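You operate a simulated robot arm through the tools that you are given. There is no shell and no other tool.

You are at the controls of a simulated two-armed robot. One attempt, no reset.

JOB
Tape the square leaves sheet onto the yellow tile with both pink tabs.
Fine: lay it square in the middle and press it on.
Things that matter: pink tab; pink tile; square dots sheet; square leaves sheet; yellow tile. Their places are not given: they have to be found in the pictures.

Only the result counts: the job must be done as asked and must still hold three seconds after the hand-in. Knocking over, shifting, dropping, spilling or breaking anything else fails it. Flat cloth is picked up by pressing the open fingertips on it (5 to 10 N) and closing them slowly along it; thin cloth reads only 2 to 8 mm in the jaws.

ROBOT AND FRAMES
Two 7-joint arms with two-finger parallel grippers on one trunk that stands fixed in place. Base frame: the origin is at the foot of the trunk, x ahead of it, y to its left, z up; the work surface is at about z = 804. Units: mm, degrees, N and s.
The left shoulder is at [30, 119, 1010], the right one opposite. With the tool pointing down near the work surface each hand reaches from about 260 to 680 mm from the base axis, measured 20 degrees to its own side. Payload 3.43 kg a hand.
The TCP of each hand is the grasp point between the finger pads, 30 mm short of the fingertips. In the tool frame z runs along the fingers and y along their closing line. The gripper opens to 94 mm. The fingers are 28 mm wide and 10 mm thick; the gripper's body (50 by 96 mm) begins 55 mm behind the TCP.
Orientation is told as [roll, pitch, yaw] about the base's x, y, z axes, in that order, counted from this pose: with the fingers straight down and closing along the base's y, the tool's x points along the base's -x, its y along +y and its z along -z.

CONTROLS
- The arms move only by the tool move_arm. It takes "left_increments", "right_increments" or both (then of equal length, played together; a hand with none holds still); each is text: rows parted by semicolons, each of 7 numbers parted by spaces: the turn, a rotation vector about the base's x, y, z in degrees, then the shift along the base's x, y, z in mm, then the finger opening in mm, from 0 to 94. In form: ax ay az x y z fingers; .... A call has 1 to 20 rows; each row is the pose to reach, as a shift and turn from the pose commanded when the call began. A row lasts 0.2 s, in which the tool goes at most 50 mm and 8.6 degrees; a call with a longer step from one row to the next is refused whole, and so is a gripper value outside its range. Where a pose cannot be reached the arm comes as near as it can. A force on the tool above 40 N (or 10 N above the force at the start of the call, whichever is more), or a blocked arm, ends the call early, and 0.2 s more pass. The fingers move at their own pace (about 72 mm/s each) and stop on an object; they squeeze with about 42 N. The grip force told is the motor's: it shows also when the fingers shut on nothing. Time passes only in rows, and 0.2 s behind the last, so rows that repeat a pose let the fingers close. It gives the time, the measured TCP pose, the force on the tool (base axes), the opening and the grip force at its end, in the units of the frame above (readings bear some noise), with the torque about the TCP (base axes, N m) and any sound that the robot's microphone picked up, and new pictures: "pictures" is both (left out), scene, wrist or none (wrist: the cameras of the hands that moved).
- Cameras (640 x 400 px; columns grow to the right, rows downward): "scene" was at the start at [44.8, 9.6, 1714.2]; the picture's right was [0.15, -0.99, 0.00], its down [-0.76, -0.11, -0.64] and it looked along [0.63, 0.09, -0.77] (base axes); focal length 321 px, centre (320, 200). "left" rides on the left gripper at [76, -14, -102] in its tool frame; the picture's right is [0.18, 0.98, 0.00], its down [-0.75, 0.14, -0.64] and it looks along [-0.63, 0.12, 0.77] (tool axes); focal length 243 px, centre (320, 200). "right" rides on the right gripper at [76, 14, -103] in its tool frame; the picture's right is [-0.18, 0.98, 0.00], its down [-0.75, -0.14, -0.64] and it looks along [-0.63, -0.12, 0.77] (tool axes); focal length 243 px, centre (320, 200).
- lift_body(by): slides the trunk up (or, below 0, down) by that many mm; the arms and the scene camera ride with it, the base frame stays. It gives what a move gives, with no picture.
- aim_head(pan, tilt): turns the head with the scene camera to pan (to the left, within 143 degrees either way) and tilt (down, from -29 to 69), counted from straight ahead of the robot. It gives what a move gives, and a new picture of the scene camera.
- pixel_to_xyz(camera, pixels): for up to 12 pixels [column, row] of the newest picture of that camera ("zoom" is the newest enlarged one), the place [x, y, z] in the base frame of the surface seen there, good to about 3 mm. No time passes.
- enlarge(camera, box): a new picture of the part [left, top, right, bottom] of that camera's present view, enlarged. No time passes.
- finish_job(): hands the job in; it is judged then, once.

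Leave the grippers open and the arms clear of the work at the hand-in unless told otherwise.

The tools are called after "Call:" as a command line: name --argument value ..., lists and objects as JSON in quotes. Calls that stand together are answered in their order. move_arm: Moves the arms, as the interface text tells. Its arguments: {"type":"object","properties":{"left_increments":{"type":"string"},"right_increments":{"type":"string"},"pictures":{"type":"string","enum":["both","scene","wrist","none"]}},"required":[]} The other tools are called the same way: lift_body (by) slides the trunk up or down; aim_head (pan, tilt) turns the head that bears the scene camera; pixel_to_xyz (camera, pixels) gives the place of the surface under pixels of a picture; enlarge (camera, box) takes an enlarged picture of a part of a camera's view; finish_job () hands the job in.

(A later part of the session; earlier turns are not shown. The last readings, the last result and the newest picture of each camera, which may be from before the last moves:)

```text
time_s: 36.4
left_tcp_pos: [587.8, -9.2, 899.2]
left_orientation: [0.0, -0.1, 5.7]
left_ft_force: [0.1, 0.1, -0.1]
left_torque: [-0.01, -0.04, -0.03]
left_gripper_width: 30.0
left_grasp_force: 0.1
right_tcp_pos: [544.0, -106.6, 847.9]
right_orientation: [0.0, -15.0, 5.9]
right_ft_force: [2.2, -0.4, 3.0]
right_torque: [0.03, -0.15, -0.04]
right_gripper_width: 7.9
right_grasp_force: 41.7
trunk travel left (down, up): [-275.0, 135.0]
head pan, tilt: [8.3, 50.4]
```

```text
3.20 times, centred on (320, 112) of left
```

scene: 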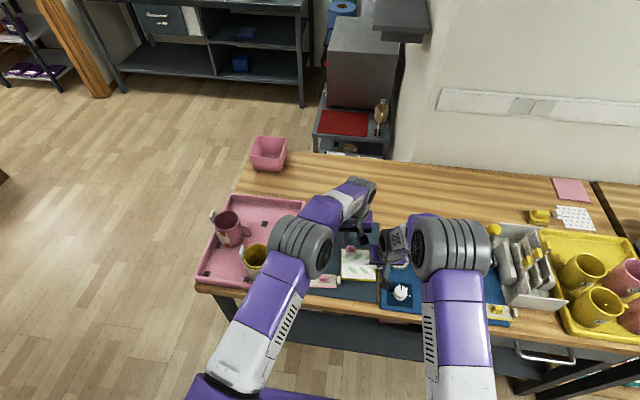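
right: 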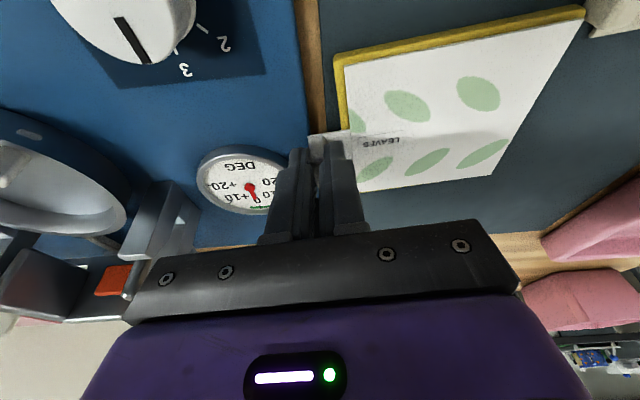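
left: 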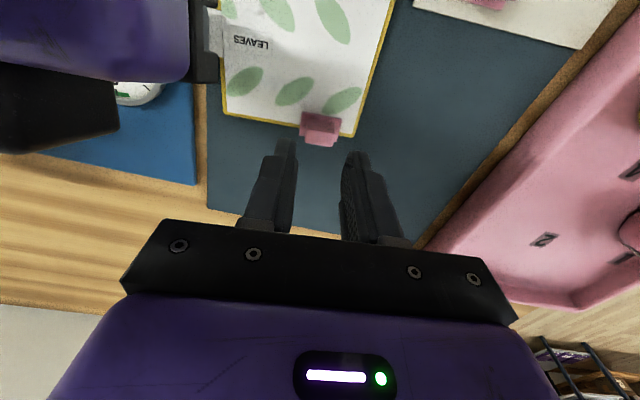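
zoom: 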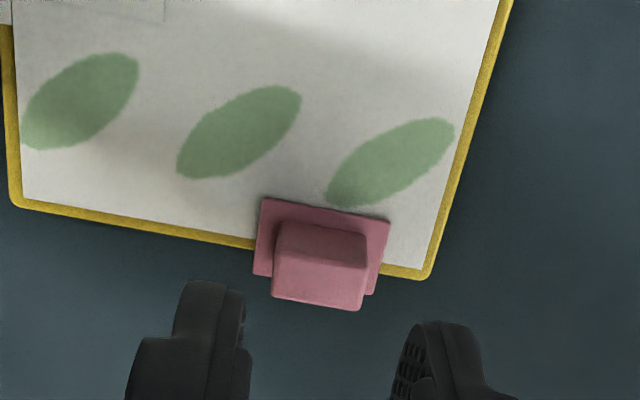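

Tab A straddles the sheet's far edge well and the sheet hasn't shifted. Next I'll bring the left hand above tab B, at about (478,62.8).

Call:
move_arm --left_increments "0 0 0 -14 9 2 32; 0 0 0 -30 19 2 32; 0 0 0 -46 30 2 32; 0 0 0 -62 40 2 32; 0 0 0 -78 50 2 32; 0 0 0 -94 61 0 32; 0 0 0 -105 68 -10 32; 0 0 0 -110.5 71.3 -20 32; 0 0 0 -110.5 71.3 -32 32; 0 0 0 -110.5 71.3 -32 32" --pictures "both"

Call:
enlarge --camera "left" --box '[220, 60, 420, 185]'

Call:
enlarge --camera "scene" --box '[290, 245, 354, 290]'

```text
time_s: 38.6
left_tcp_pos: [478.7, 62.8, 864.8]
left_orientation: [0.0, 0.0, 5.6]
left_ft_force: [-0.6, -0.2, 0.3]
left_torque: [0.02, -0.02, 0.01]
left_gripper_width: 32.1
left_grasp_force: 0.0
right_tcp_pos: [542.6, -107.6, 848.9]
right_orientation: [-0.1, -15.0, 5.9]
right_ft_force: [1.6, 0.7, 3.4]
right_torque: [0.07, -0.07, -0.02]
right_gripper_width: 8.2
right_grasp_force: 41.8
trunk travel left (down, up): [-275.0, 135.0]
head pan, tilt: [8.3, 50.4]
```

scene: 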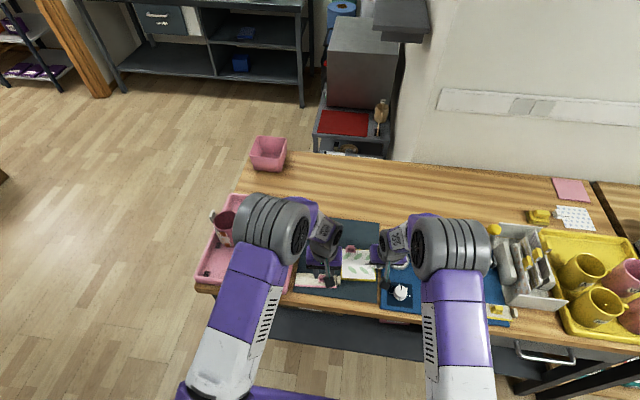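
left: 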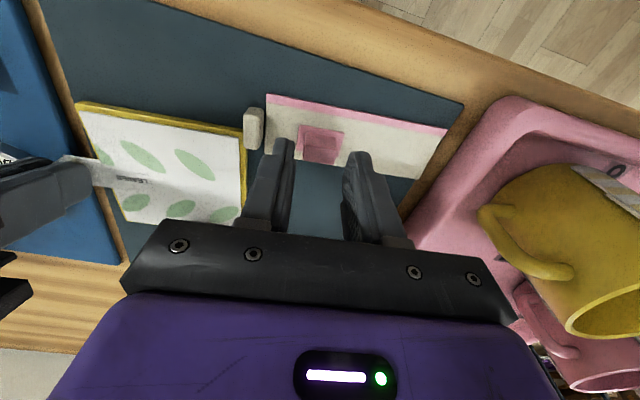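

```text
3.20 times, centred on (320, 122) of left
```

zoom: 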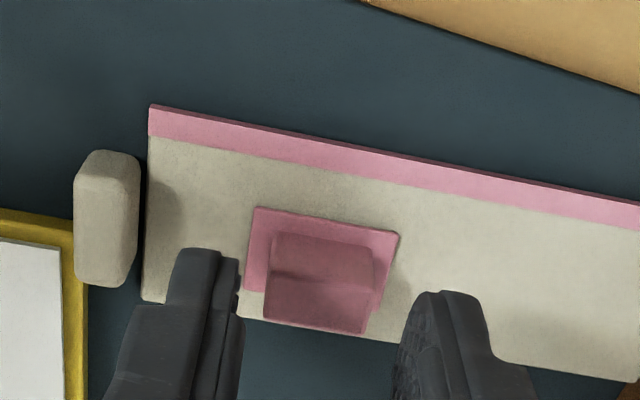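

```text
8.89 times, centred on (322, 268) of scene
```

zoom: 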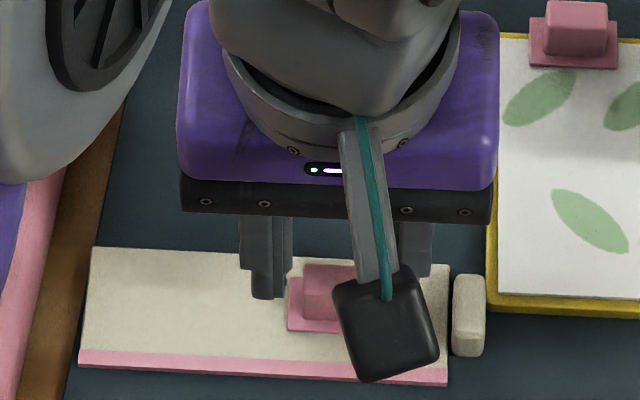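

The nub is centred between the fingers. I'll descend to z ≈ 842 and close on tab B.

Call:
move_arm --left_increments "0 0 0 0 0 -9 32; 0 0 0 0 0 -17 32; 0 0 0 0 0 -21 32; 0 0 0 0 0 -24 32; 0 0 0 0 0 -24 32" --pictures "wrist"

Call:
enlarge --camera "left" --box '[220, 60, 420, 185]'

```text
time_s: 39.8
left_tcp_pos: [479.1, 63.8, 841.9]
left_orientation: [0.0, 0.0, 5.6]
left_ft_force: [-0.6, -0.3, -0.2]
left_torque: [-0.01, -0.04, 0.02]
left_gripper_width: 32.1
left_grasp_force: 0.1
right_tcp_pos: [542.9, -107.9, 848.1]
right_orientation: [0.0, -15.0, 6.0]
right_ft_force: [1.5, -0.4, 2.4]
right_torque: [0.02, -0.02, -0.03]
right_gripper_width: 7.8
right_grasp_force: 42.0
trunk travel left (down, up): [-275.0, 135.0]
head pan, tilt: [8.3, 50.4]
```

left: 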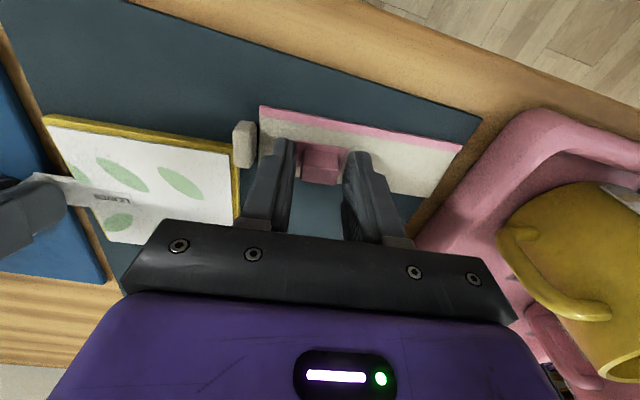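

```text
3.20 times, centred on (320, 122) of left
```

zoom: 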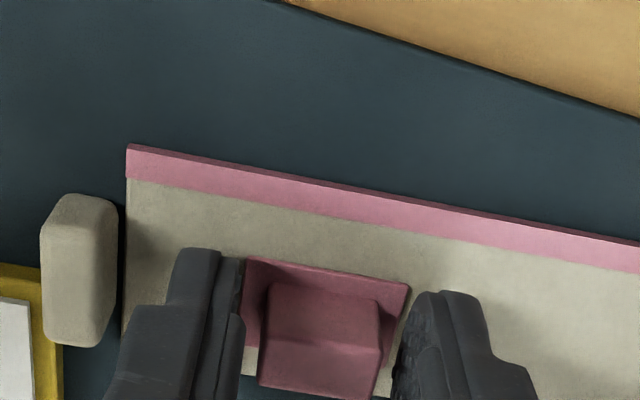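

Centred well. I'll close slowly on tab B's nub, then lift 4 mm.

Call:
move_arm --left_increments "0 0 0 0 0.3 0 28; 0 0 0 0 0.3 0 25; 0 0 0 0 0.3 0 22; 0 0 0 0 0.3 0 18; 0 0 0 0 0.3 0 12; 0 0 0 0 0.3 0 10; 0 0 0 0 0.3 0 10; 0 0 0 0 0.3 2 10; 0 0 0 0 0.3 5 10; 0 0 0 0 0.3 5 10" --pictures "wrist"

Call:
enlarge --camera "left" --box '[220, 60, 420, 185]'

Call:
enlarge --camera "scene" --box '[290, 245, 354, 290]'

```text
time_s: 42.0
left_tcp_pos: [476.7, 62.7, 846.3]
left_orientation: [0.0, 0.0, 5.7]
left_ft_force: [-0.3, 0.3, -0.3]
left_torque: [0.01, 0.03, 0.0]
left_gripper_width: 17.9
left_grasp_force: 42.0
right_tcp_pos: [543.6, -107.2, 847.4]
right_orientation: [0.1, -14.9, 5.9]
right_ft_force: [0.6, 0.3, 1.2]
right_torque: [0.04, -0.03, -0.03]
right_gripper_width: 7.5
right_grasp_force: 42.4
trunk travel left (down, up): [-275.0, 135.0]
head pan, tilt: [8.3, 50.4]
```

left: 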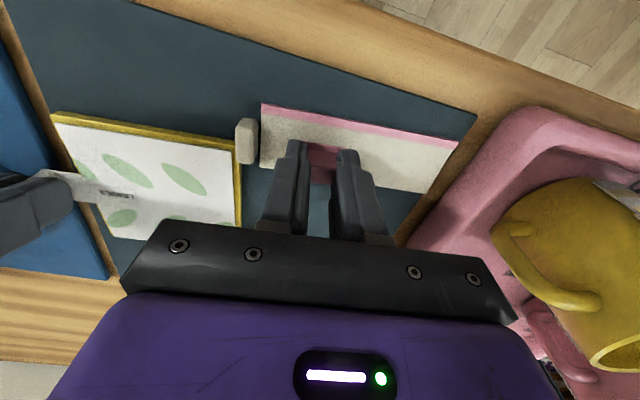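

```text
3.20 times, centred on (320, 122) of left
```

zoom: 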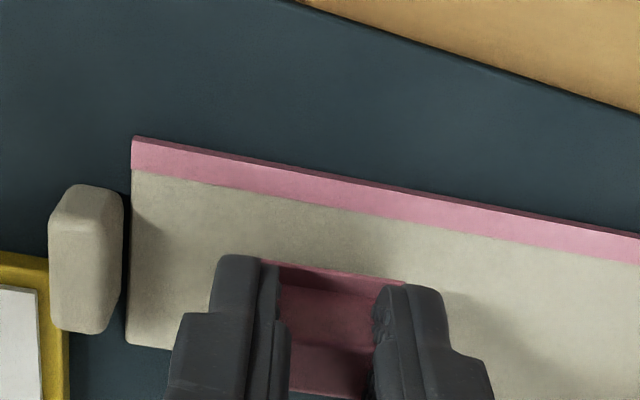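

```text
8.89 times, centred on (322, 268) of scene
```

zoom: 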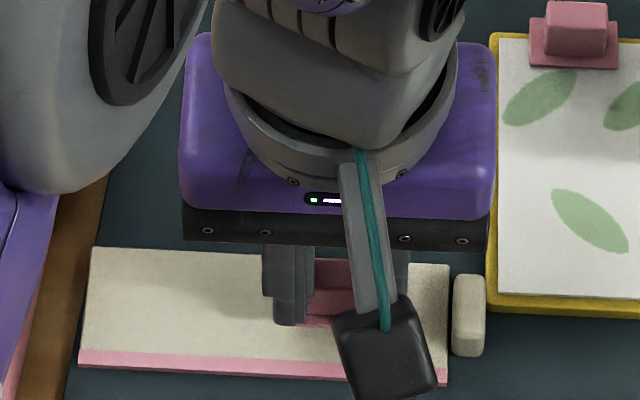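

Tab B came away cleanly. I'll raise it to a safe height. I also want to release the right hand from the post before placing tab B, so I'll check the dial's clearance beside the right fingers.

Call:
move_arm --left_increments "0 0 0 0 0 12 10; 0 0 0 0 0 24 10; 0 0 0 -5 3 40 10; 0 0 0 -10 6 50 10; 0 0 0 -10 6 50 10" --right_increments "0 0 0 0 0 0 0; 0 0 0 0 0 0 0; 0 0 0 0 0 0 0; 0 0 0 0 0 0 0; 0 0 0 0 0 0 0" --pictures "both"

Call:
enlarge --camera "right" --box '[200, 100, 400, 225]'

Call:
pixel_to_xyz --camera "right" --pixels '[[285, 160], [270, 200], [245, 150], [240, 180], [205, 160], [265, 148], [318, 140], [345, 70], [580, 10]]'

```text
time_s: 43.2
left_tcp_pos: [467.9, 70.1, 896.8]
left_orientation: [0.0, 0.0, 5.7]
left_ft_force: [0.2, -0.4, -0.7]
left_torque: [0.01, 0.01, -0.02]
left_gripper_width: 17.8
left_grasp_force: 42.3
right_tcp_pos: [543.1, -106.4, 847.9]
right_orientation: [-0.1, -15.1, 5.9]
right_ft_force: [0.9, 0.4, 0.7]
right_torque: [0.04, 0.01, -0.03]
right_gripper_width: 7.8
right_grasp_force: 42.0
trunk travel left (down, up): [-275.0, 135.0]
head pan, tilt: [8.3, 50.4]
```

scene: 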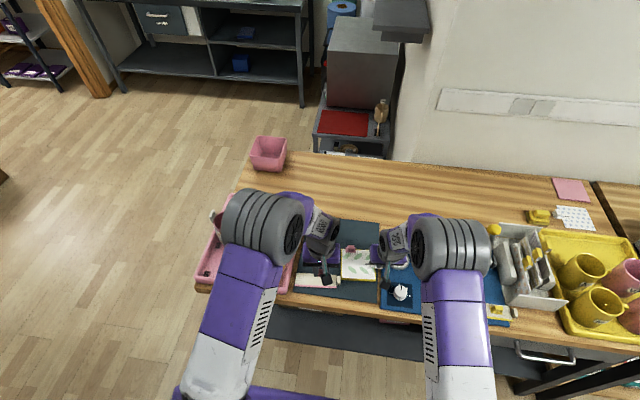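
right: 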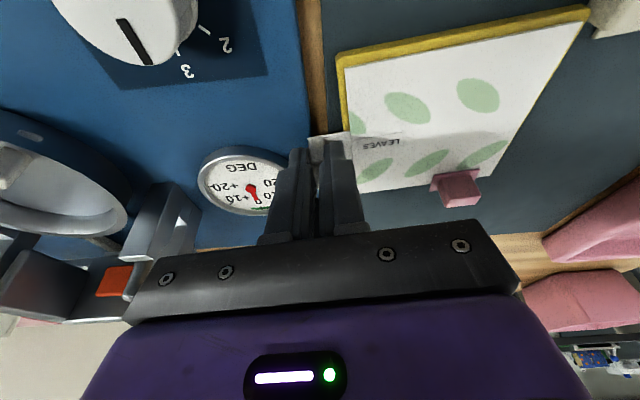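
left: 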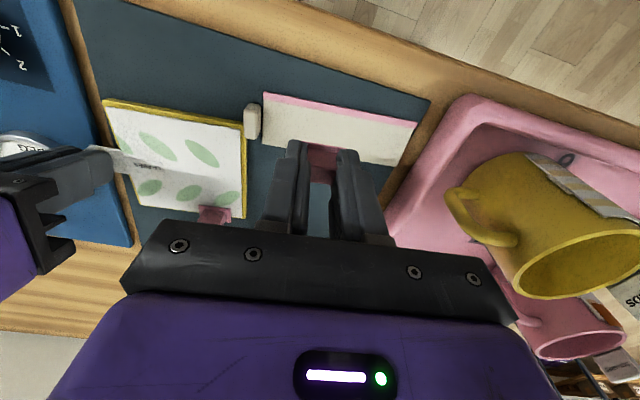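

```text
3.20 times, centred on (300, 162) of right
```

zoom: 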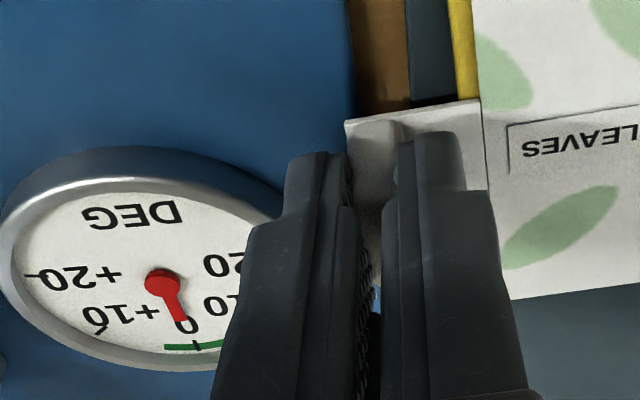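

```text
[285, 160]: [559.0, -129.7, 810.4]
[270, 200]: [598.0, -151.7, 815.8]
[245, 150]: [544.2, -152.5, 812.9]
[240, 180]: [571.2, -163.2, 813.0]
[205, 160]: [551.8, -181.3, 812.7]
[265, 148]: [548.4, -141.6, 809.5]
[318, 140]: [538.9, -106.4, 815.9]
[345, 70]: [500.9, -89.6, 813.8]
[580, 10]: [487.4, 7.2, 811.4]
```

The dial's nearest rim is at about (559,-130) with its top near 814. Opening the right fingers to just 16 mm keeps them at y ≥ -126. I'll open gently, rise straight up, and retreat to the right.

Call:
move_arm --right_increments "0 0 0 0 0 0 6; 0 0 0 0 0 0 9; 0 0 0 0 0 0 12; 0 0 0 0 0 0 16; 0 0 0 0 0 0 16; 0 0 0 0 0 5 16; 0 0 0 0 0 15 16; 0 0 0 0 0 28 16; 0 0 0 0 0 45 16; 0 0 0 0 0 45 16" --pictures "both"

Call:
enlarge --camera "scene" --box '[330, 240, 390, 285]'

```text
time_s: 45.4
left_tcp_pos: [468.5, 69.1, 897.6]
left_orientation: [0.0, 0.0, 5.7]
left_ft_force: [-0.4, 1.4, -0.6]
left_torque: [0.02, 0.01, -0.02]
left_gripper_width: 17.9
left_grasp_force: 41.8
right_tcp_pos: [543.8, -107.3, 892.1]
right_orientation: [0.0, -15.0, 5.8]
right_ft_force: [-0.5, 0.4, 1.1]
right_torque: [0.0, -0.01, 0.0]
right_gripper_width: 16.2
right_grasp_force: 0.0
trunk travel left (down, up): [-275.0, 135.0]
head pan, tilt: [8.3, 50.4]
```

scene: 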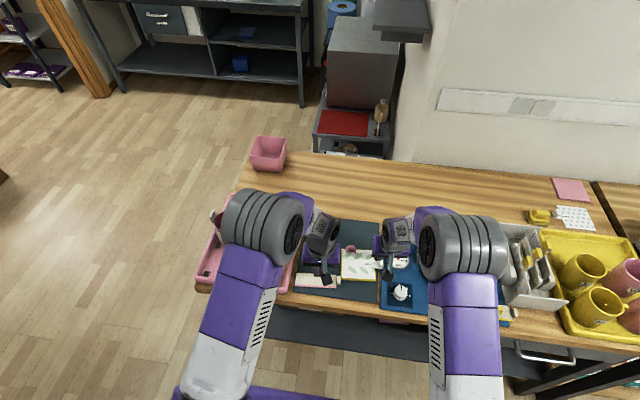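
right: 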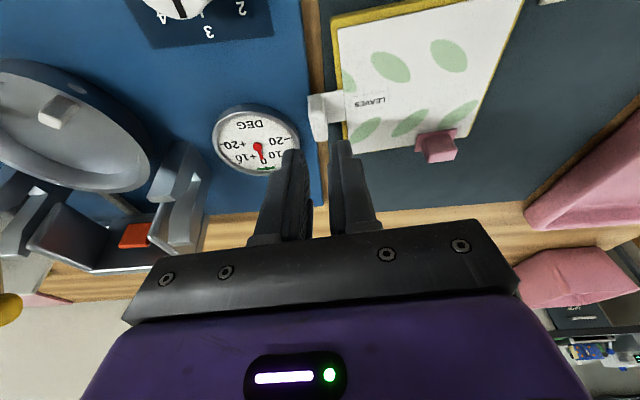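

```text
8.89 times, centred on (360, 262) of scene
```

zoom: 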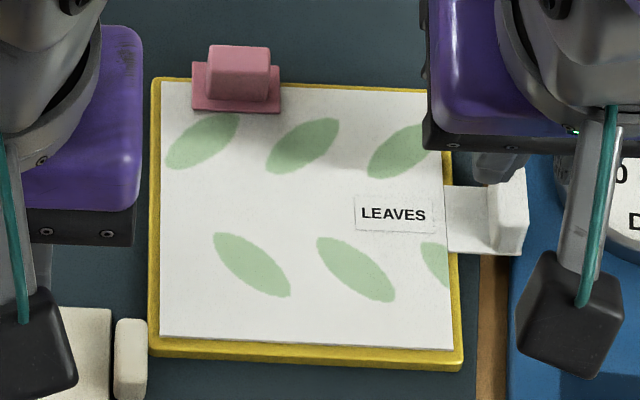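

The sheet stayed in place after release. I'll retreat the right hand up, back and to the right.

Call:
move_arm --right_increments "0 0 0 0 0 25 16; 0 0 0 -5 -5 50 16; 0 0 0 -20 -20 75 16; 0 0 0 -45 -40 100 20; 0 0 0 -75 -60 125 30; 0 0 0 -105 -80 150 40; 0 0 0 -130 -100 170 50; 0 0 0 -140 -110 180 50; 0 0 0 -140 -110 180 50" --pictures "scene"

Call:
enlarge --camera "scene" --box '[337, 245, 361, 260]'

Call:
enlarge --camera "scene" --box '[337, 270, 361, 285]'

Call:
enlarge --camera "scene" --box '[358, 270, 382, 285]'

Call:
enlarge --camera "scene" --box '[362, 245, 386, 260]'

```text
time_s: 47.4
left_tcp_pos: [469.1, 69.4, 896.5]
left_orientation: [0.1, 0.0, 5.6]
left_ft_force: [0.2, 0.2, -1.0]
left_torque: [-0.01, 0.0, 0.05]
left_gripper_width: 17.8
left_grasp_force: 41.8
right_tcp_pos: [403.5, -218.7, 1074.3]
right_orientation: [0.0, -15.0, 5.9]
right_ft_force: [0.4, 0.7, -0.7]
right_torque: [0.01, 0.0, -0.01]
right_gripper_width: 50.1
right_grasp_force: 0.0
trunk travel left (down, up): [-275.0, 135.0]
head pan, tilt: [8.3, 50.4]
```

scene: 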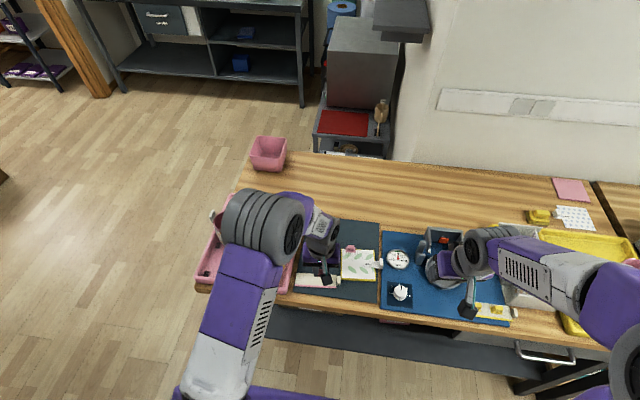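

```text
16.00 times, centred on (349, 252) of scene
```

zoom: 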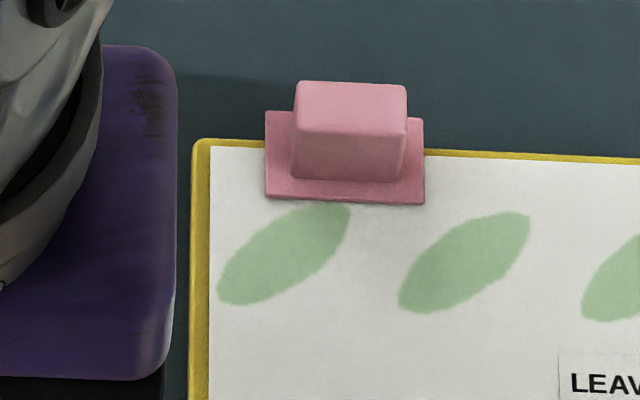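

```text
16.00 times, centred on (349, 278) of scene
```

zoom: 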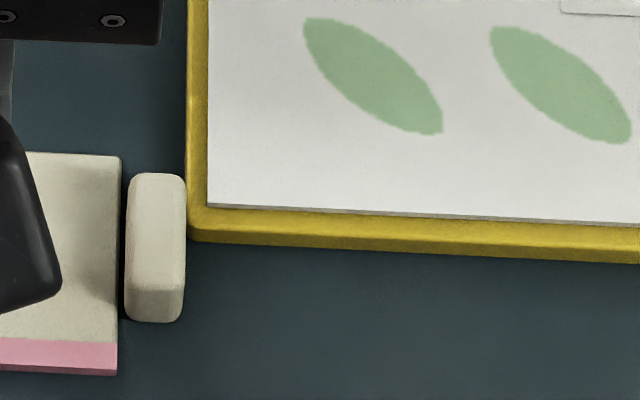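

```text
16.00 times, centred on (370, 278) of scene
```

zoom: 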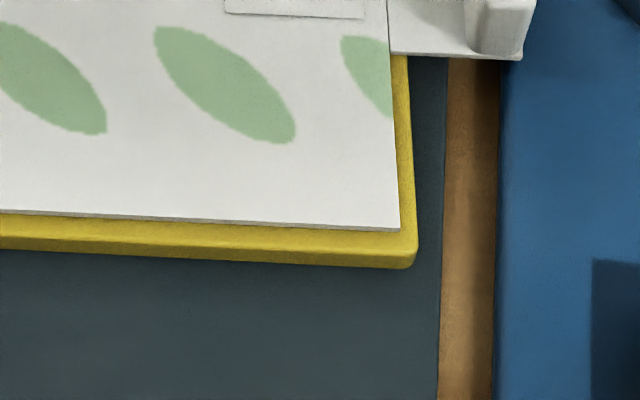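

```text
16.00 times, centred on (374, 252) of scene
```

zoom: 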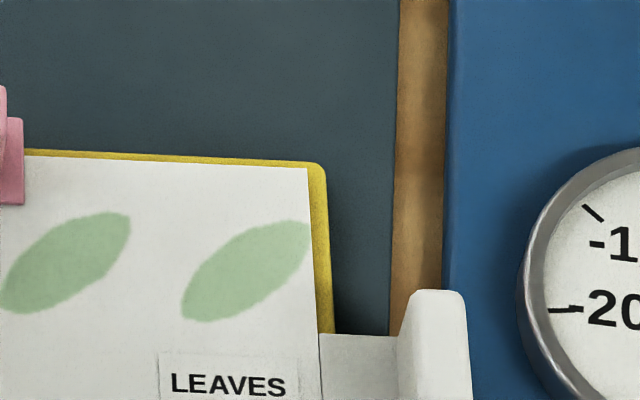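

The margins are still even (about 3.0–3.9 mm all round). Tab B goes on the near edge, a little right of the middle, with the target tab centre at about (499,-57). I'll move there at height.

Call:
move_arm --left_increments "0 0 0 3 -14 0 10; 0 0 0 7 -29 0 10; 0 0 0 11 -44 0 10; 0 0 0 15 -60 0 10; 0 0 0 19 -76 0 10; 0 0 0 23 -92 -4 10; 0 0 0 27 -108 -10 10; 0 0 0 30 -121 -16 10; 0 0 0 30.8 -126.5 -20 10; 0 0 0 30.8 -126.5 -20 10" --pictures "both"

Call:
enlarge --camera "scene" --box '[330, 245, 394, 290]'

Call:
enlarge --camera "left" --box '[220, 60, 420, 185]'

```text
time_s: 49.6
left_tcp_pos: [500.3, -57.2, 876.7]
left_orientation: [0.1, -0.1, 5.7]
left_ft_force: [-0.3, -0.3, 0.1]
left_torque: [0.03, -0.01, -0.03]
left_gripper_width: 17.7
left_grasp_force: 42.1
right_tcp_pos: [403.7, -217.9, 1073.7]
right_orientation: [0.0, -15.0, 5.8]
right_ft_force: [-0.1, 0.2, -0.2]
right_torque: [0.0, -0.01, 0.04]
right_gripper_width: 50.0
right_grasp_force: 0.0
trunk travel left (down, up): [-275.0, 135.0]
head pan, tilt: [8.3, 50.4]
```

scene: 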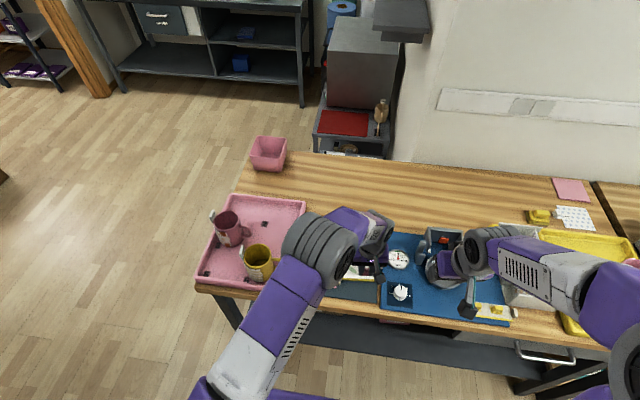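
left: 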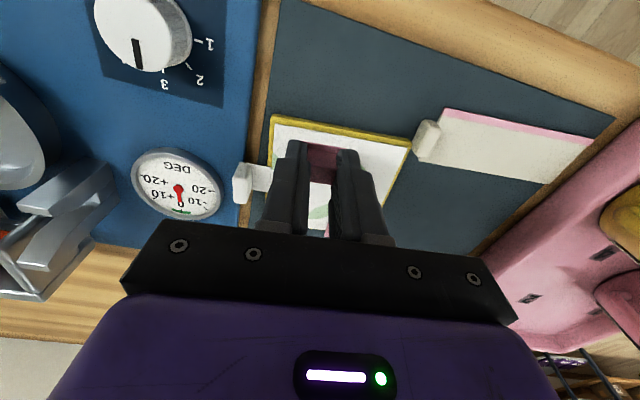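

```text
8.89 times, centred on (362, 268) of scene
```

zoom: 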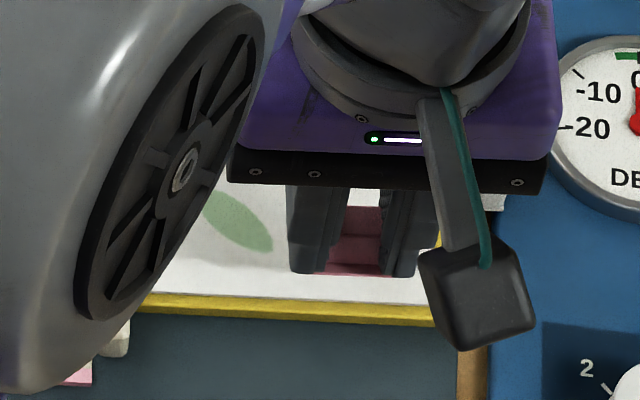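

```text
3.20 times, centred on (320, 122) of left
```

zoom: 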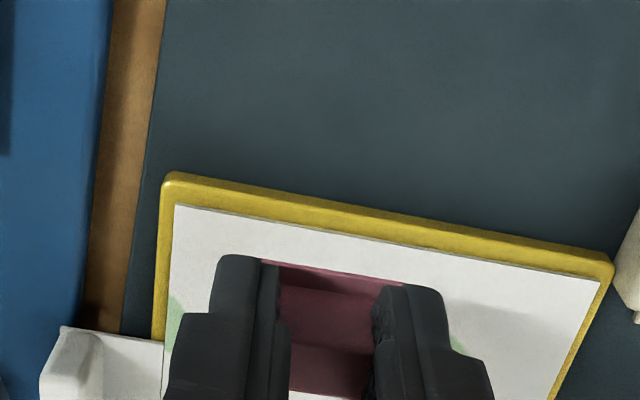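

Tab B's near edge projects to about 58 mm from the tile's centre, so its centre lands about 48 mm out, close to the sheet edge at 50. I'll nudge it 1 mm inward and lower to about 4 mm over the sheet.

Call:
move_arm --left_increments "0 0 0 1 0 -8 10; 0 0 0 1 0 -16 10; 0 0 0 1 0 -24 10; 0 0 0 1 0 -24 10" --pictures "wrist"

Call:
enlarge --camera "scene" --box '[346, 260, 386, 285]'

Call:
enlarge --camera "left" --box '[240, 90, 400, 190]'

```text
time_s: 50.6
left_tcp_pos: [501.6, -58.0, 853.3]
left_orientation: [0.0, 0.0, 5.6]
left_ft_force: [0.2, 0.2, 0.1]
left_torque: [-0.07, 0.01, 0.01]
left_gripper_width: 17.7
left_grasp_force: 42.3
right_tcp_pos: [403.8, -217.7, 1072.6]
right_orientation: [0.0, -15.0, 5.9]
right_ft_force: [-0.5, -0.1, 0.7]
right_torque: [0.02, 0.02, 0.0]
right_gripper_width: 50.1
right_grasp_force: 0.0
trunk travel left (down, up): [-275.0, 135.0]
head pan, tilt: [8.3, 50.4]
```

left: 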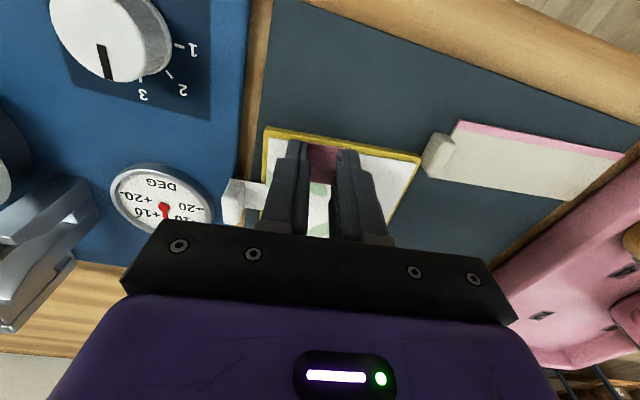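

```text
16.00 times, centred on (366, 272) of scene
```

zoom: 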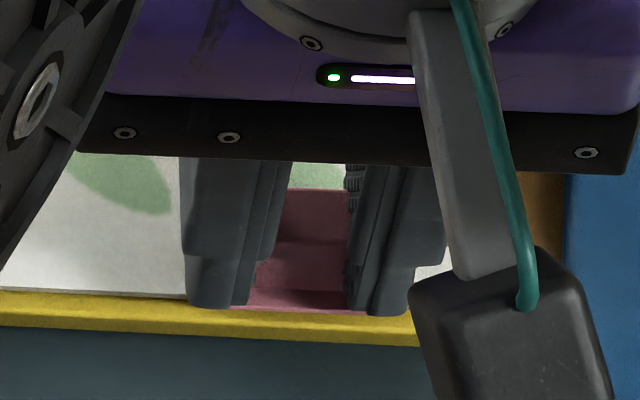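

```text
4.00 times, centred on (320, 140) of left
```

zoom: 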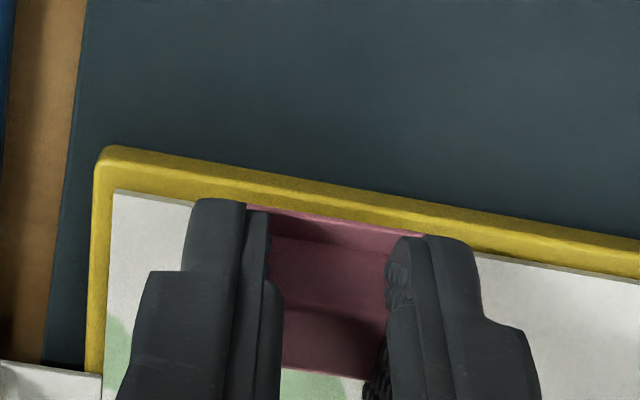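

Closer up, the tab's near edge reads about 54 mm out, just covering the tile margin. I'll move it 1.5 mm back outward so it clearly bridges, and lower toward contact.

Call:
move_arm --left_increments "0 0 0 -1.5 0 -1 10; 0 0 0 -1.5 0 -2 10; 0 0 0 -1.5 0 -3 10; 0 0 0 -1.5 0 -4 10; 0 0 0 -1.5 0 -4 10" --pictures "none"

Call:
enlarge --camera "scene" --box '[346, 260, 386, 285]'

Call:
enlarge --camera "left" --box '[240, 90, 400, 190]'

```text
time_s: 51.8
left_tcp_pos: [498.1, -56.8, 848.6]
left_orientation: [0.0, 0.0, 5.7]
left_ft_force: [-0.5, -0.7, 0.3]
left_torque: [0.02, 0.0, -0.04]
left_gripper_width: 17.8
left_grasp_force: 41.9
right_tcp_pos: [404.9, -218.7, 1073.6]
right_orientation: [0.1, -15.0, 5.9]
right_ft_force: [-0.6, 0.9, 0.0]
right_torque: [-0.02, 0.0, -0.02]
right_gripper_width: 50.2
right_grasp_force: 0.1
trunk travel left (down, up): [-275.0, 135.0]
head pan, tilt: [8.3, 50.4]
```

```text
16.00 times, centred on (366, 272) of scene
```

zoom: 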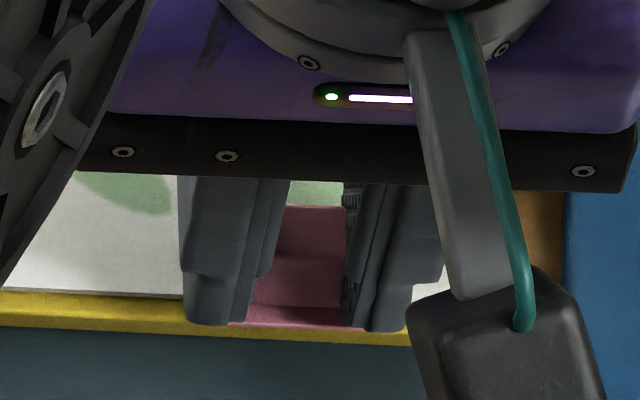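

```text
4.00 times, centred on (320, 140) of left
```

zoom: 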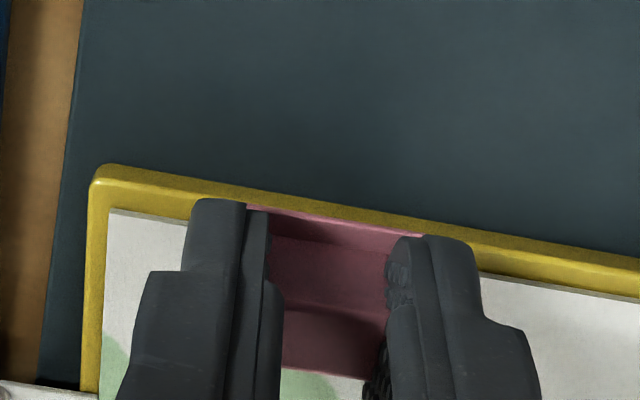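

The tab's near edge is now at about 55.6 mm: full tile margin covered and about 14 mm on the sheet. I'll lower on to contact.

Call:
move_arm --left_increments "0 0 0 0 0 -0.5 10; 0 0 0 0 0 -1 10; 0 0 0 0 0 -1.5 10; 0 0 0 0 0 -2 10; 0 0 0 0 0 -2 10" --pictures "none"

```text
time_s: 53.0
left_tcp_pos: [498.4, -56.8, 848.2]
left_orientation: [0.0, -0.1, 5.6]
left_ft_force: [-0.6, -1.0, 6.7]
left_torque: [0.01, -0.02, 0.0]
left_gripper_width: 18.0
left_grasp_force: 41.9
right_tcp_pos: [402.0, -217.1, 1074.2]
right_orientation: [0.0, -15.1, 6.0]
right_ft_force: [0.0, 0.7, 0.3]
right_torque: [-0.01, -0.01, 0.04]
right_gripper_width: 50.0
right_grasp_force: 0.1
trunk travel left (down, up): [-275.0, 135.0]
head pan, tilt: [8.3, 50.4]
```

Contact at 6.7 N. I'll press to about 11 N, hold, ease off, then open the fingers a little.

Call:
move_arm --left_increments "0 0 0 0 0 -0.5 10; 0 0 0 0 0 -0.9 10; 0 0 0 0 0 -0.9 10; 0 0 0 0 0 -0.9 10; 0 0 0 0 0 -0.9 10" --pictures "none"

Call:
move_arm --left_increments "0 0 0 0 0 0.5 10; 0 0 0 0 0 1.2 10; 0 0 0 0 0 1.7 10; 0 0 0 0 0 1.7 18; 0 0 0 0 0 1.7 22; 0 0 0 0 0 1.7 27; 0 0 0 0 0 1.7 30; 0 0 0 0 0 1.7 30" --pictures "wrist"

Call:
enlarge --camera "scene" --box '[346, 260, 386, 285]'

Call:
enlarge --camera "left" --box '[240, 90, 400, 190]'

```text
time_s: 54.2
left_tcp_pos: [499.3, -57.0, 847.4]
left_orientation: [-0.1, -0.1, 5.6]
left_ft_force: [1.4, -0.2, 17.1]
left_torque: [-0.02, -0.15, 0.01]
left_gripper_width: 17.7
left_grasp_force: 42.1
right_tcp_pos: [401.3, -218.1, 1073.4]
right_orientation: [0.0, -15.1, 5.8]
right_ft_force: [-0.2, 0.3, 0.3]
right_torque: [0.01, 0.02, 0.0]
right_gripper_width: 49.9
right_grasp_force: 0.1
trunk travel left (down, up): [-275.0, 135.0]
head pan, tilt: [8.3, 50.4]
```

```text
time_s: 56.0
left_tcp_pos: [498.9, -57.5, 847.8]
left_orientation: [0.1, -0.1, 5.6]
left_ft_force: [0.3, 0.6, -0.9]
left_torque: [0.01, 0.01, -0.01]
left_gripper_width: 30.0
left_grasp_force: 0.0
right_tcp_pos: [403.5, -217.9, 1073.3]
right_orientation: [0.0, -15.0, 5.8]
right_ft_force: [-0.8, -0.1, -0.6]
right_torque: [0.0, 0.01, 0.01]
right_gripper_width: 50.2
right_grasp_force: 0.0
trunk travel left (down, up): [-275.0, 135.0]
head pan, tilt: [8.3, 50.4]
```

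left: 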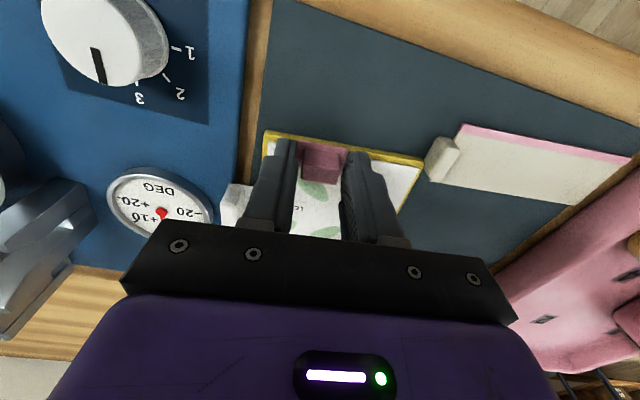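

```text
16.00 times, centred on (366, 272) of scene
```

zoom: 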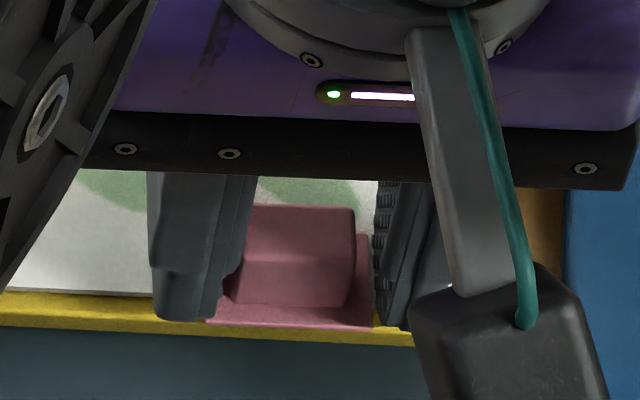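

```text
4.00 times, centred on (320, 140) of left
```

zoom: 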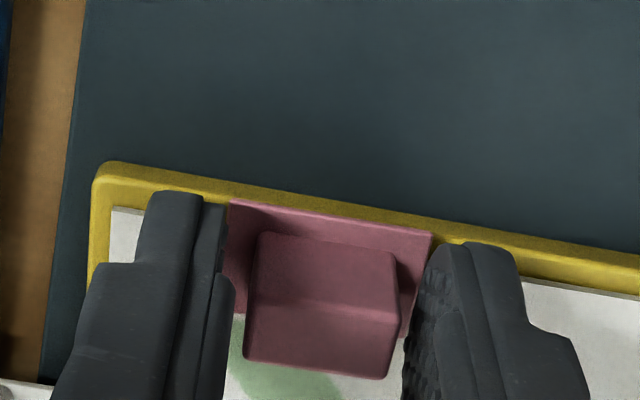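

The tab was pressed at 17 N and now stays put with the fingers open. I'll lift the left hand straight up, move it clear to the left, and check everything.

Call:
move_arm --left_increments "0 0 0 0 0 8 30; 0 0 0 0 0 20 30; 0 0 0 0 0 40 30; 0 0 0 0 0 60 30; 0 0 0 0 10 85 30; 0 0 0 -5 40 110 30; 0 0 0 -10 75 130 30; 0 0 0 -15 110 150 30; 0 0 0 -20 145 170 30; 0 0 0 -25 180 190 30; 0 0 0 -30 215 210 30; 0 0 0 -30 215 210 30" --pictures "both"

Call:
enlarge --camera "scene" --box '[330, 240, 390, 285]'

Call:
enlarge --camera "scene" --box '[337, 245, 361, 260]'

Call:
enlarge --camera "scene" --box '[337, 268, 361, 283]'

Call:
enlarge --camera "scene" --box '[358, 268, 382, 283]'

```text
time_s: 58.6
left_tcp_pos: [466.4, 158.7, 1058.5]
left_orientation: [0.0, 0.0, 5.6]
left_ft_force: [-0.1, -0.1, -0.7]
left_torque: [0.02, 0.04, 0.0]
left_gripper_width: 30.2
left_grasp_force: 0.0
right_tcp_pos: [404.4, -217.6, 1073.7]
right_orientation: [0.0, -15.0, 5.7]
right_ft_force: [1.1, 0.6, 0.2]
right_torque: [0.02, 0.01, 0.02]
right_gripper_width: 49.9
right_grasp_force: 0.1
trunk travel left (down, up): [-275.0, 135.0]
head pan, tilt: [8.3, 50.4]
```

scene: 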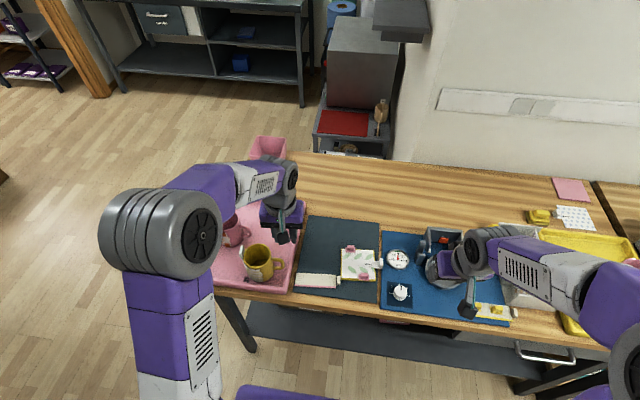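
left: 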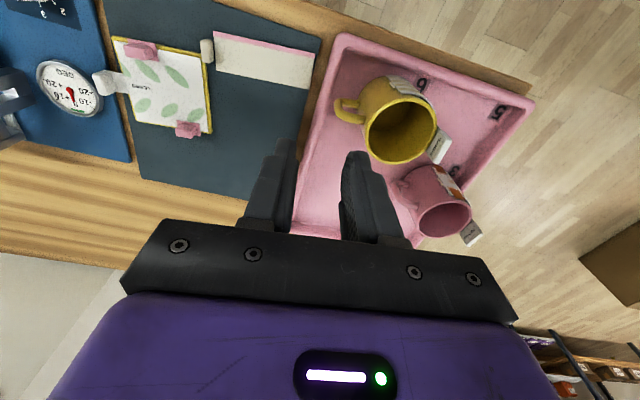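

```text
8.89 times, centred on (360, 262) of scene
```

zoom: 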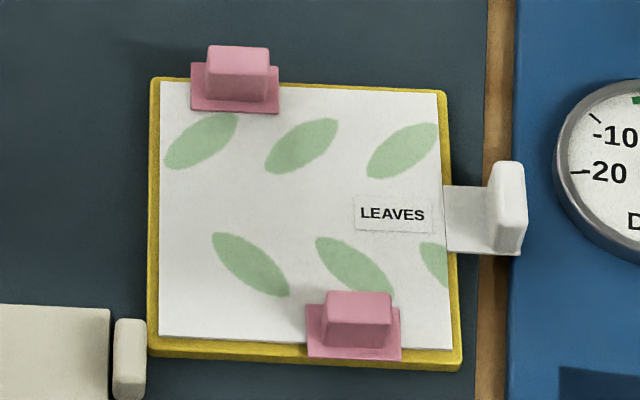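

```text
16.00 times, centred on (349, 252) of scene
```

zoom: 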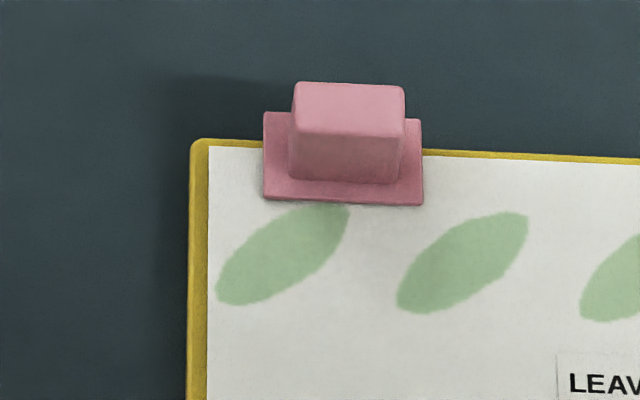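

```text
16.00 times, centred on (349, 276) of scene
```

zoom: 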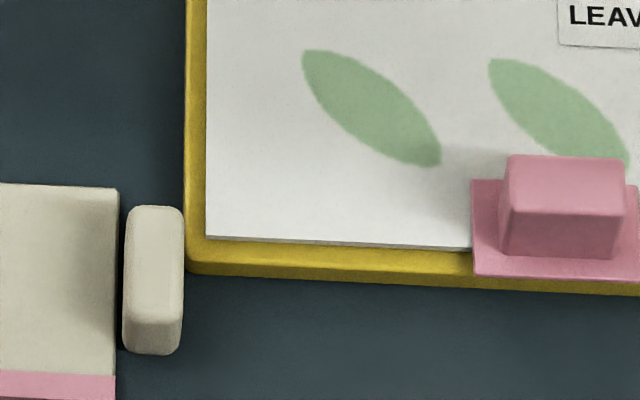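

```text
16.00 times, centred on (370, 276) of scene
```

zoom: 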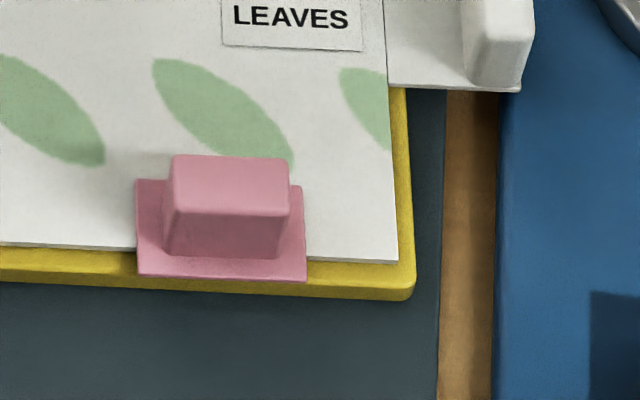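

Both tabs bridge the sheet and the tile, the sheet is square and centred (margins 3–4 mm), and nothing else has moved. Tab A was pressed at only 11 N, so I'll press it once more from above with the left fingertips closed. First I'll move over its nub at about (589,-8.5).

Call:
move_arm --left_increments "0 0 0 12 -15 0 20; 0 0 0 26 -35 -5 10; 0 0 0 40 -55 -15 2; 0 0 0 55 -76 -30 0; 0 0 0 70 -97 -50 0; 0 0 0 85 -118 -70 0; 0 0 0 100 -139 -90 0; 0 0 0 112 -156 -110 0; 0 0 0 119 -165 -130 0; 0 0 0 120.2 -166.1 -150 0; 0 0 0 120.2 -166.1 -172 0; 0 0 0 120.2 -166.1 -172 0" --pictures "both"

Call:
enlarge --camera "left" --box '[220, 60, 420, 185]'

Call:
enlarge --camera "scene" --box '[330, 230, 378, 260]'

```text
time_s: 61.2
left_tcp_pos: [588.6, -8.0, 884.9]
left_orientation: [0.0, -0.1, 5.7]
left_ft_force: [-0.1, 0.5, -1.0]
left_torque: [0.02, -0.02, 0.0]
left_gripper_width: 0.2
left_grasp_force: 32.6
right_tcp_pos: [404.1, -216.6, 1072.7]
right_orientation: [-0.1, -15.0, 5.8]
right_ft_force: [-0.2, -0.2, -0.5]
right_torque: [0.01, -0.02, -0.01]
right_gripper_width: 50.0
right_grasp_force: 0.0
trunk travel left (down, up): [-275.0, 135.0]
head pan, tilt: [8.3, 50.4]
```

scene: 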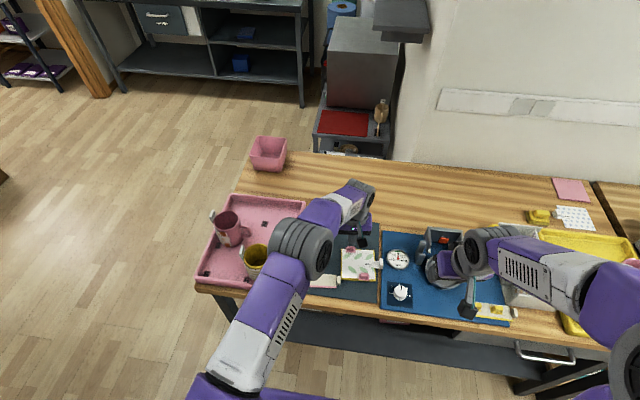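
left: 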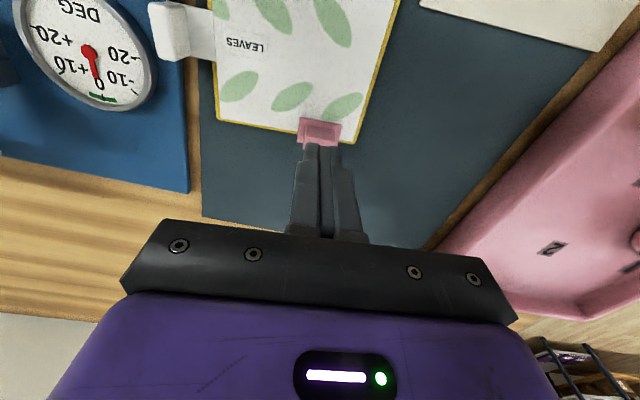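

```text
3.20 times, centred on (320, 122) of left
```

zoom: 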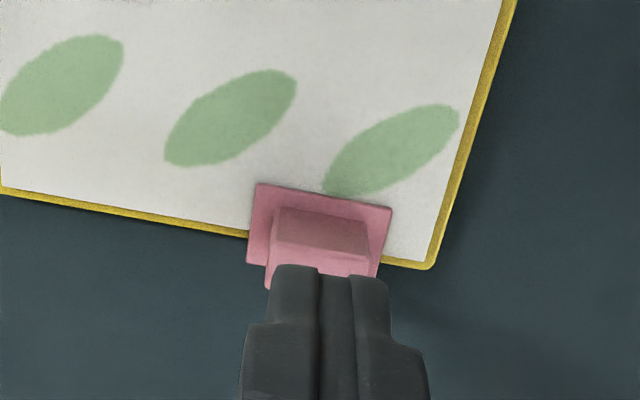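

```text
13.33 times, centred on (354, 245) of scene
```

zoom: 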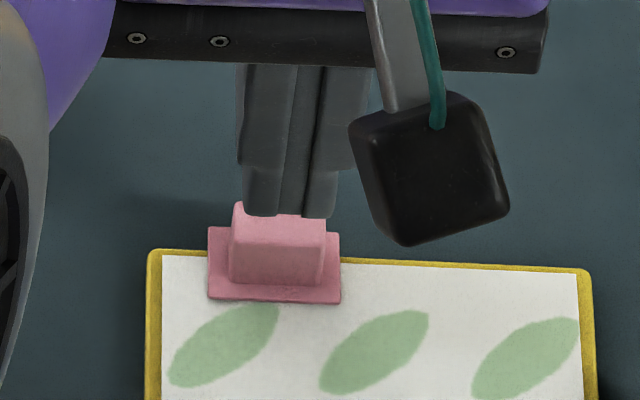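

The fingertips are over the nub. I'll lower to just above its top, then go in small steps to press.

Call:
move_arm --left_increments "0 0 0 -1.5 0 -7 0; 0 0 0 -1.5 0 -14 0; 0 0 0 -1.5 0 -18 0; 0 0 0 -1.5 0 -20 0; 0 0 0 -1.5 0 -21 0; 0 0 0 -1.5 0 -22 0; 0 0 0 -1.5 0 -23 0; 0 0 0 -1.5 0 -23 0" --pictures "none"

Call:
enlarge --camera "scene" --box '[330, 230, 378, 260]'

```text
time_s: 63.0
left_tcp_pos: [587.8, -9.3, 862.2]
left_orientation: [0.0, -0.2, 5.8]
left_ft_force: [0.3, 0.5, 3.9]
left_torque: [0.03, -0.01, 0.02]
left_gripper_width: 0.1
left_grasp_force: 32.9
right_tcp_pos: [403.9, -217.6, 1073.9]
right_orientation: [0.0, -15.1, 5.9]
right_ft_force: [0.5, 0.2, 0.4]
right_torque: [0.01, -0.02, 0.02]
right_gripper_width: 50.0
right_grasp_force: 0.1
trunk travel left (down, up): [-275.0, 135.0]
head pan, tilt: [8.3, 50.4]
```

```text
13.33 times, centred on (354, 245) of scene
```

zoom: 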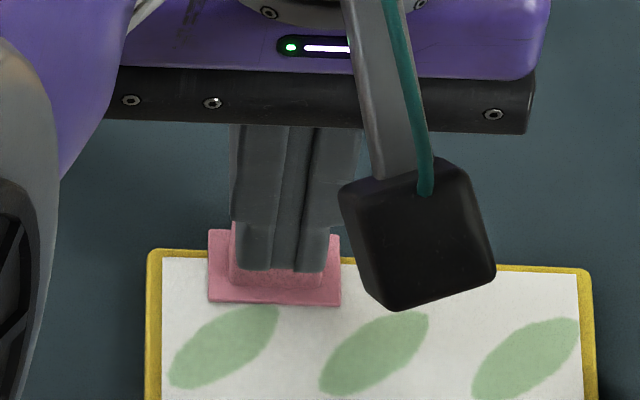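

Contact at 3.9 N on the nub. I'll press about 1.3 mm further, to roughly 12–15 N, hold, then rise straight up.

Call:
move_arm --left_increments "0 0 0 0 0 -0.6 0; 0 0 0 0 0 -1.2 0; 0 0 0 0 0 -1.2 0; 0 0 0 0 0 -1.2 0; 0 0 0 0 0 -1.2 0" --pictures "none"

Call:
move_arm --left_increments "0 0 0 0 0 1 0; 0 0 0 0 0 3 0; 0 0 0 0 0 10 0; 0 0 0 0 0 25 0; 0 0 0 0 0 45 0; 0 0 0 0 0 45 0" --pictures "scene"

Call:
enlarge --camera "scene" --box '[330, 240, 390, 285]'

```text
time_s: 64.2
left_tcp_pos: [587.4, -9.1, 863.0]
left_orientation: [-0.1, -0.1, 5.6]
left_ft_force: [0.5, -0.8, 11.3]
left_torque: [-0.02, 0.0, 0.02]
left_gripper_width: 0.0
left_grasp_force: 33.3
right_tcp_pos: [401.8, -217.5, 1074.1]
right_orientation: [0.1, -15.0, 5.9]
right_ft_force: [-0.4, 1.1, -0.8]
right_torque: [-0.02, -0.02, 0.02]
right_gripper_width: 50.1
right_grasp_force: 0.0
trunk travel left (down, up): [-275.0, 135.0]
head pan, tilt: [8.3, 50.4]
```

```text
time_s: 65.6
left_tcp_pos: [586.3, -7.5, 906.3]
left_orientation: [0.0, 0.0, 5.7]
left_ft_force: [-0.6, 0.8, -0.3]
left_torque: [0.01, -0.02, -0.01]
left_gripper_width: 0.0
left_grasp_force: 32.7
right_tcp_pos: [403.7, -217.7, 1072.3]
right_orientation: [0.0, -15.0, 5.8]
right_ft_force: [0.0, 0.3, 0.3]
right_torque: [-0.01, 0.0, -0.03]
right_gripper_width: 50.3
right_grasp_force: 0.1
trunk travel left (down, up): [-275.0, 135.0]
head pan, tilt: [8.3, 50.4]
```

scene: 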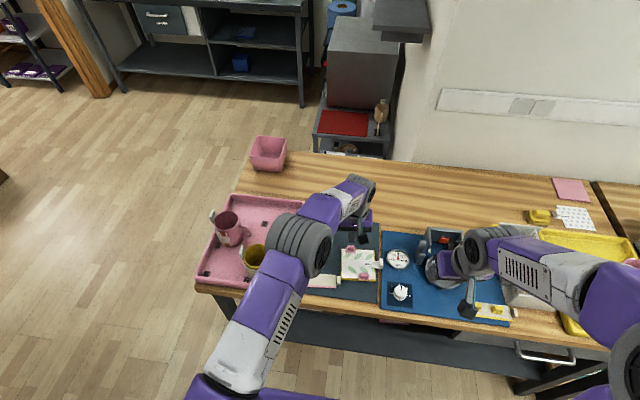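

```text
8.89 times, centred on (360, 262) of scene
```

zoom: 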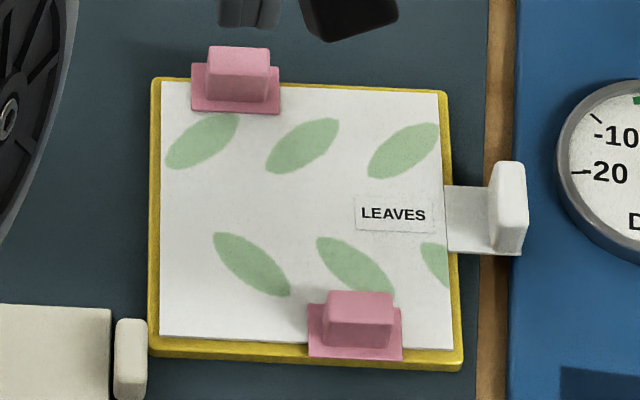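

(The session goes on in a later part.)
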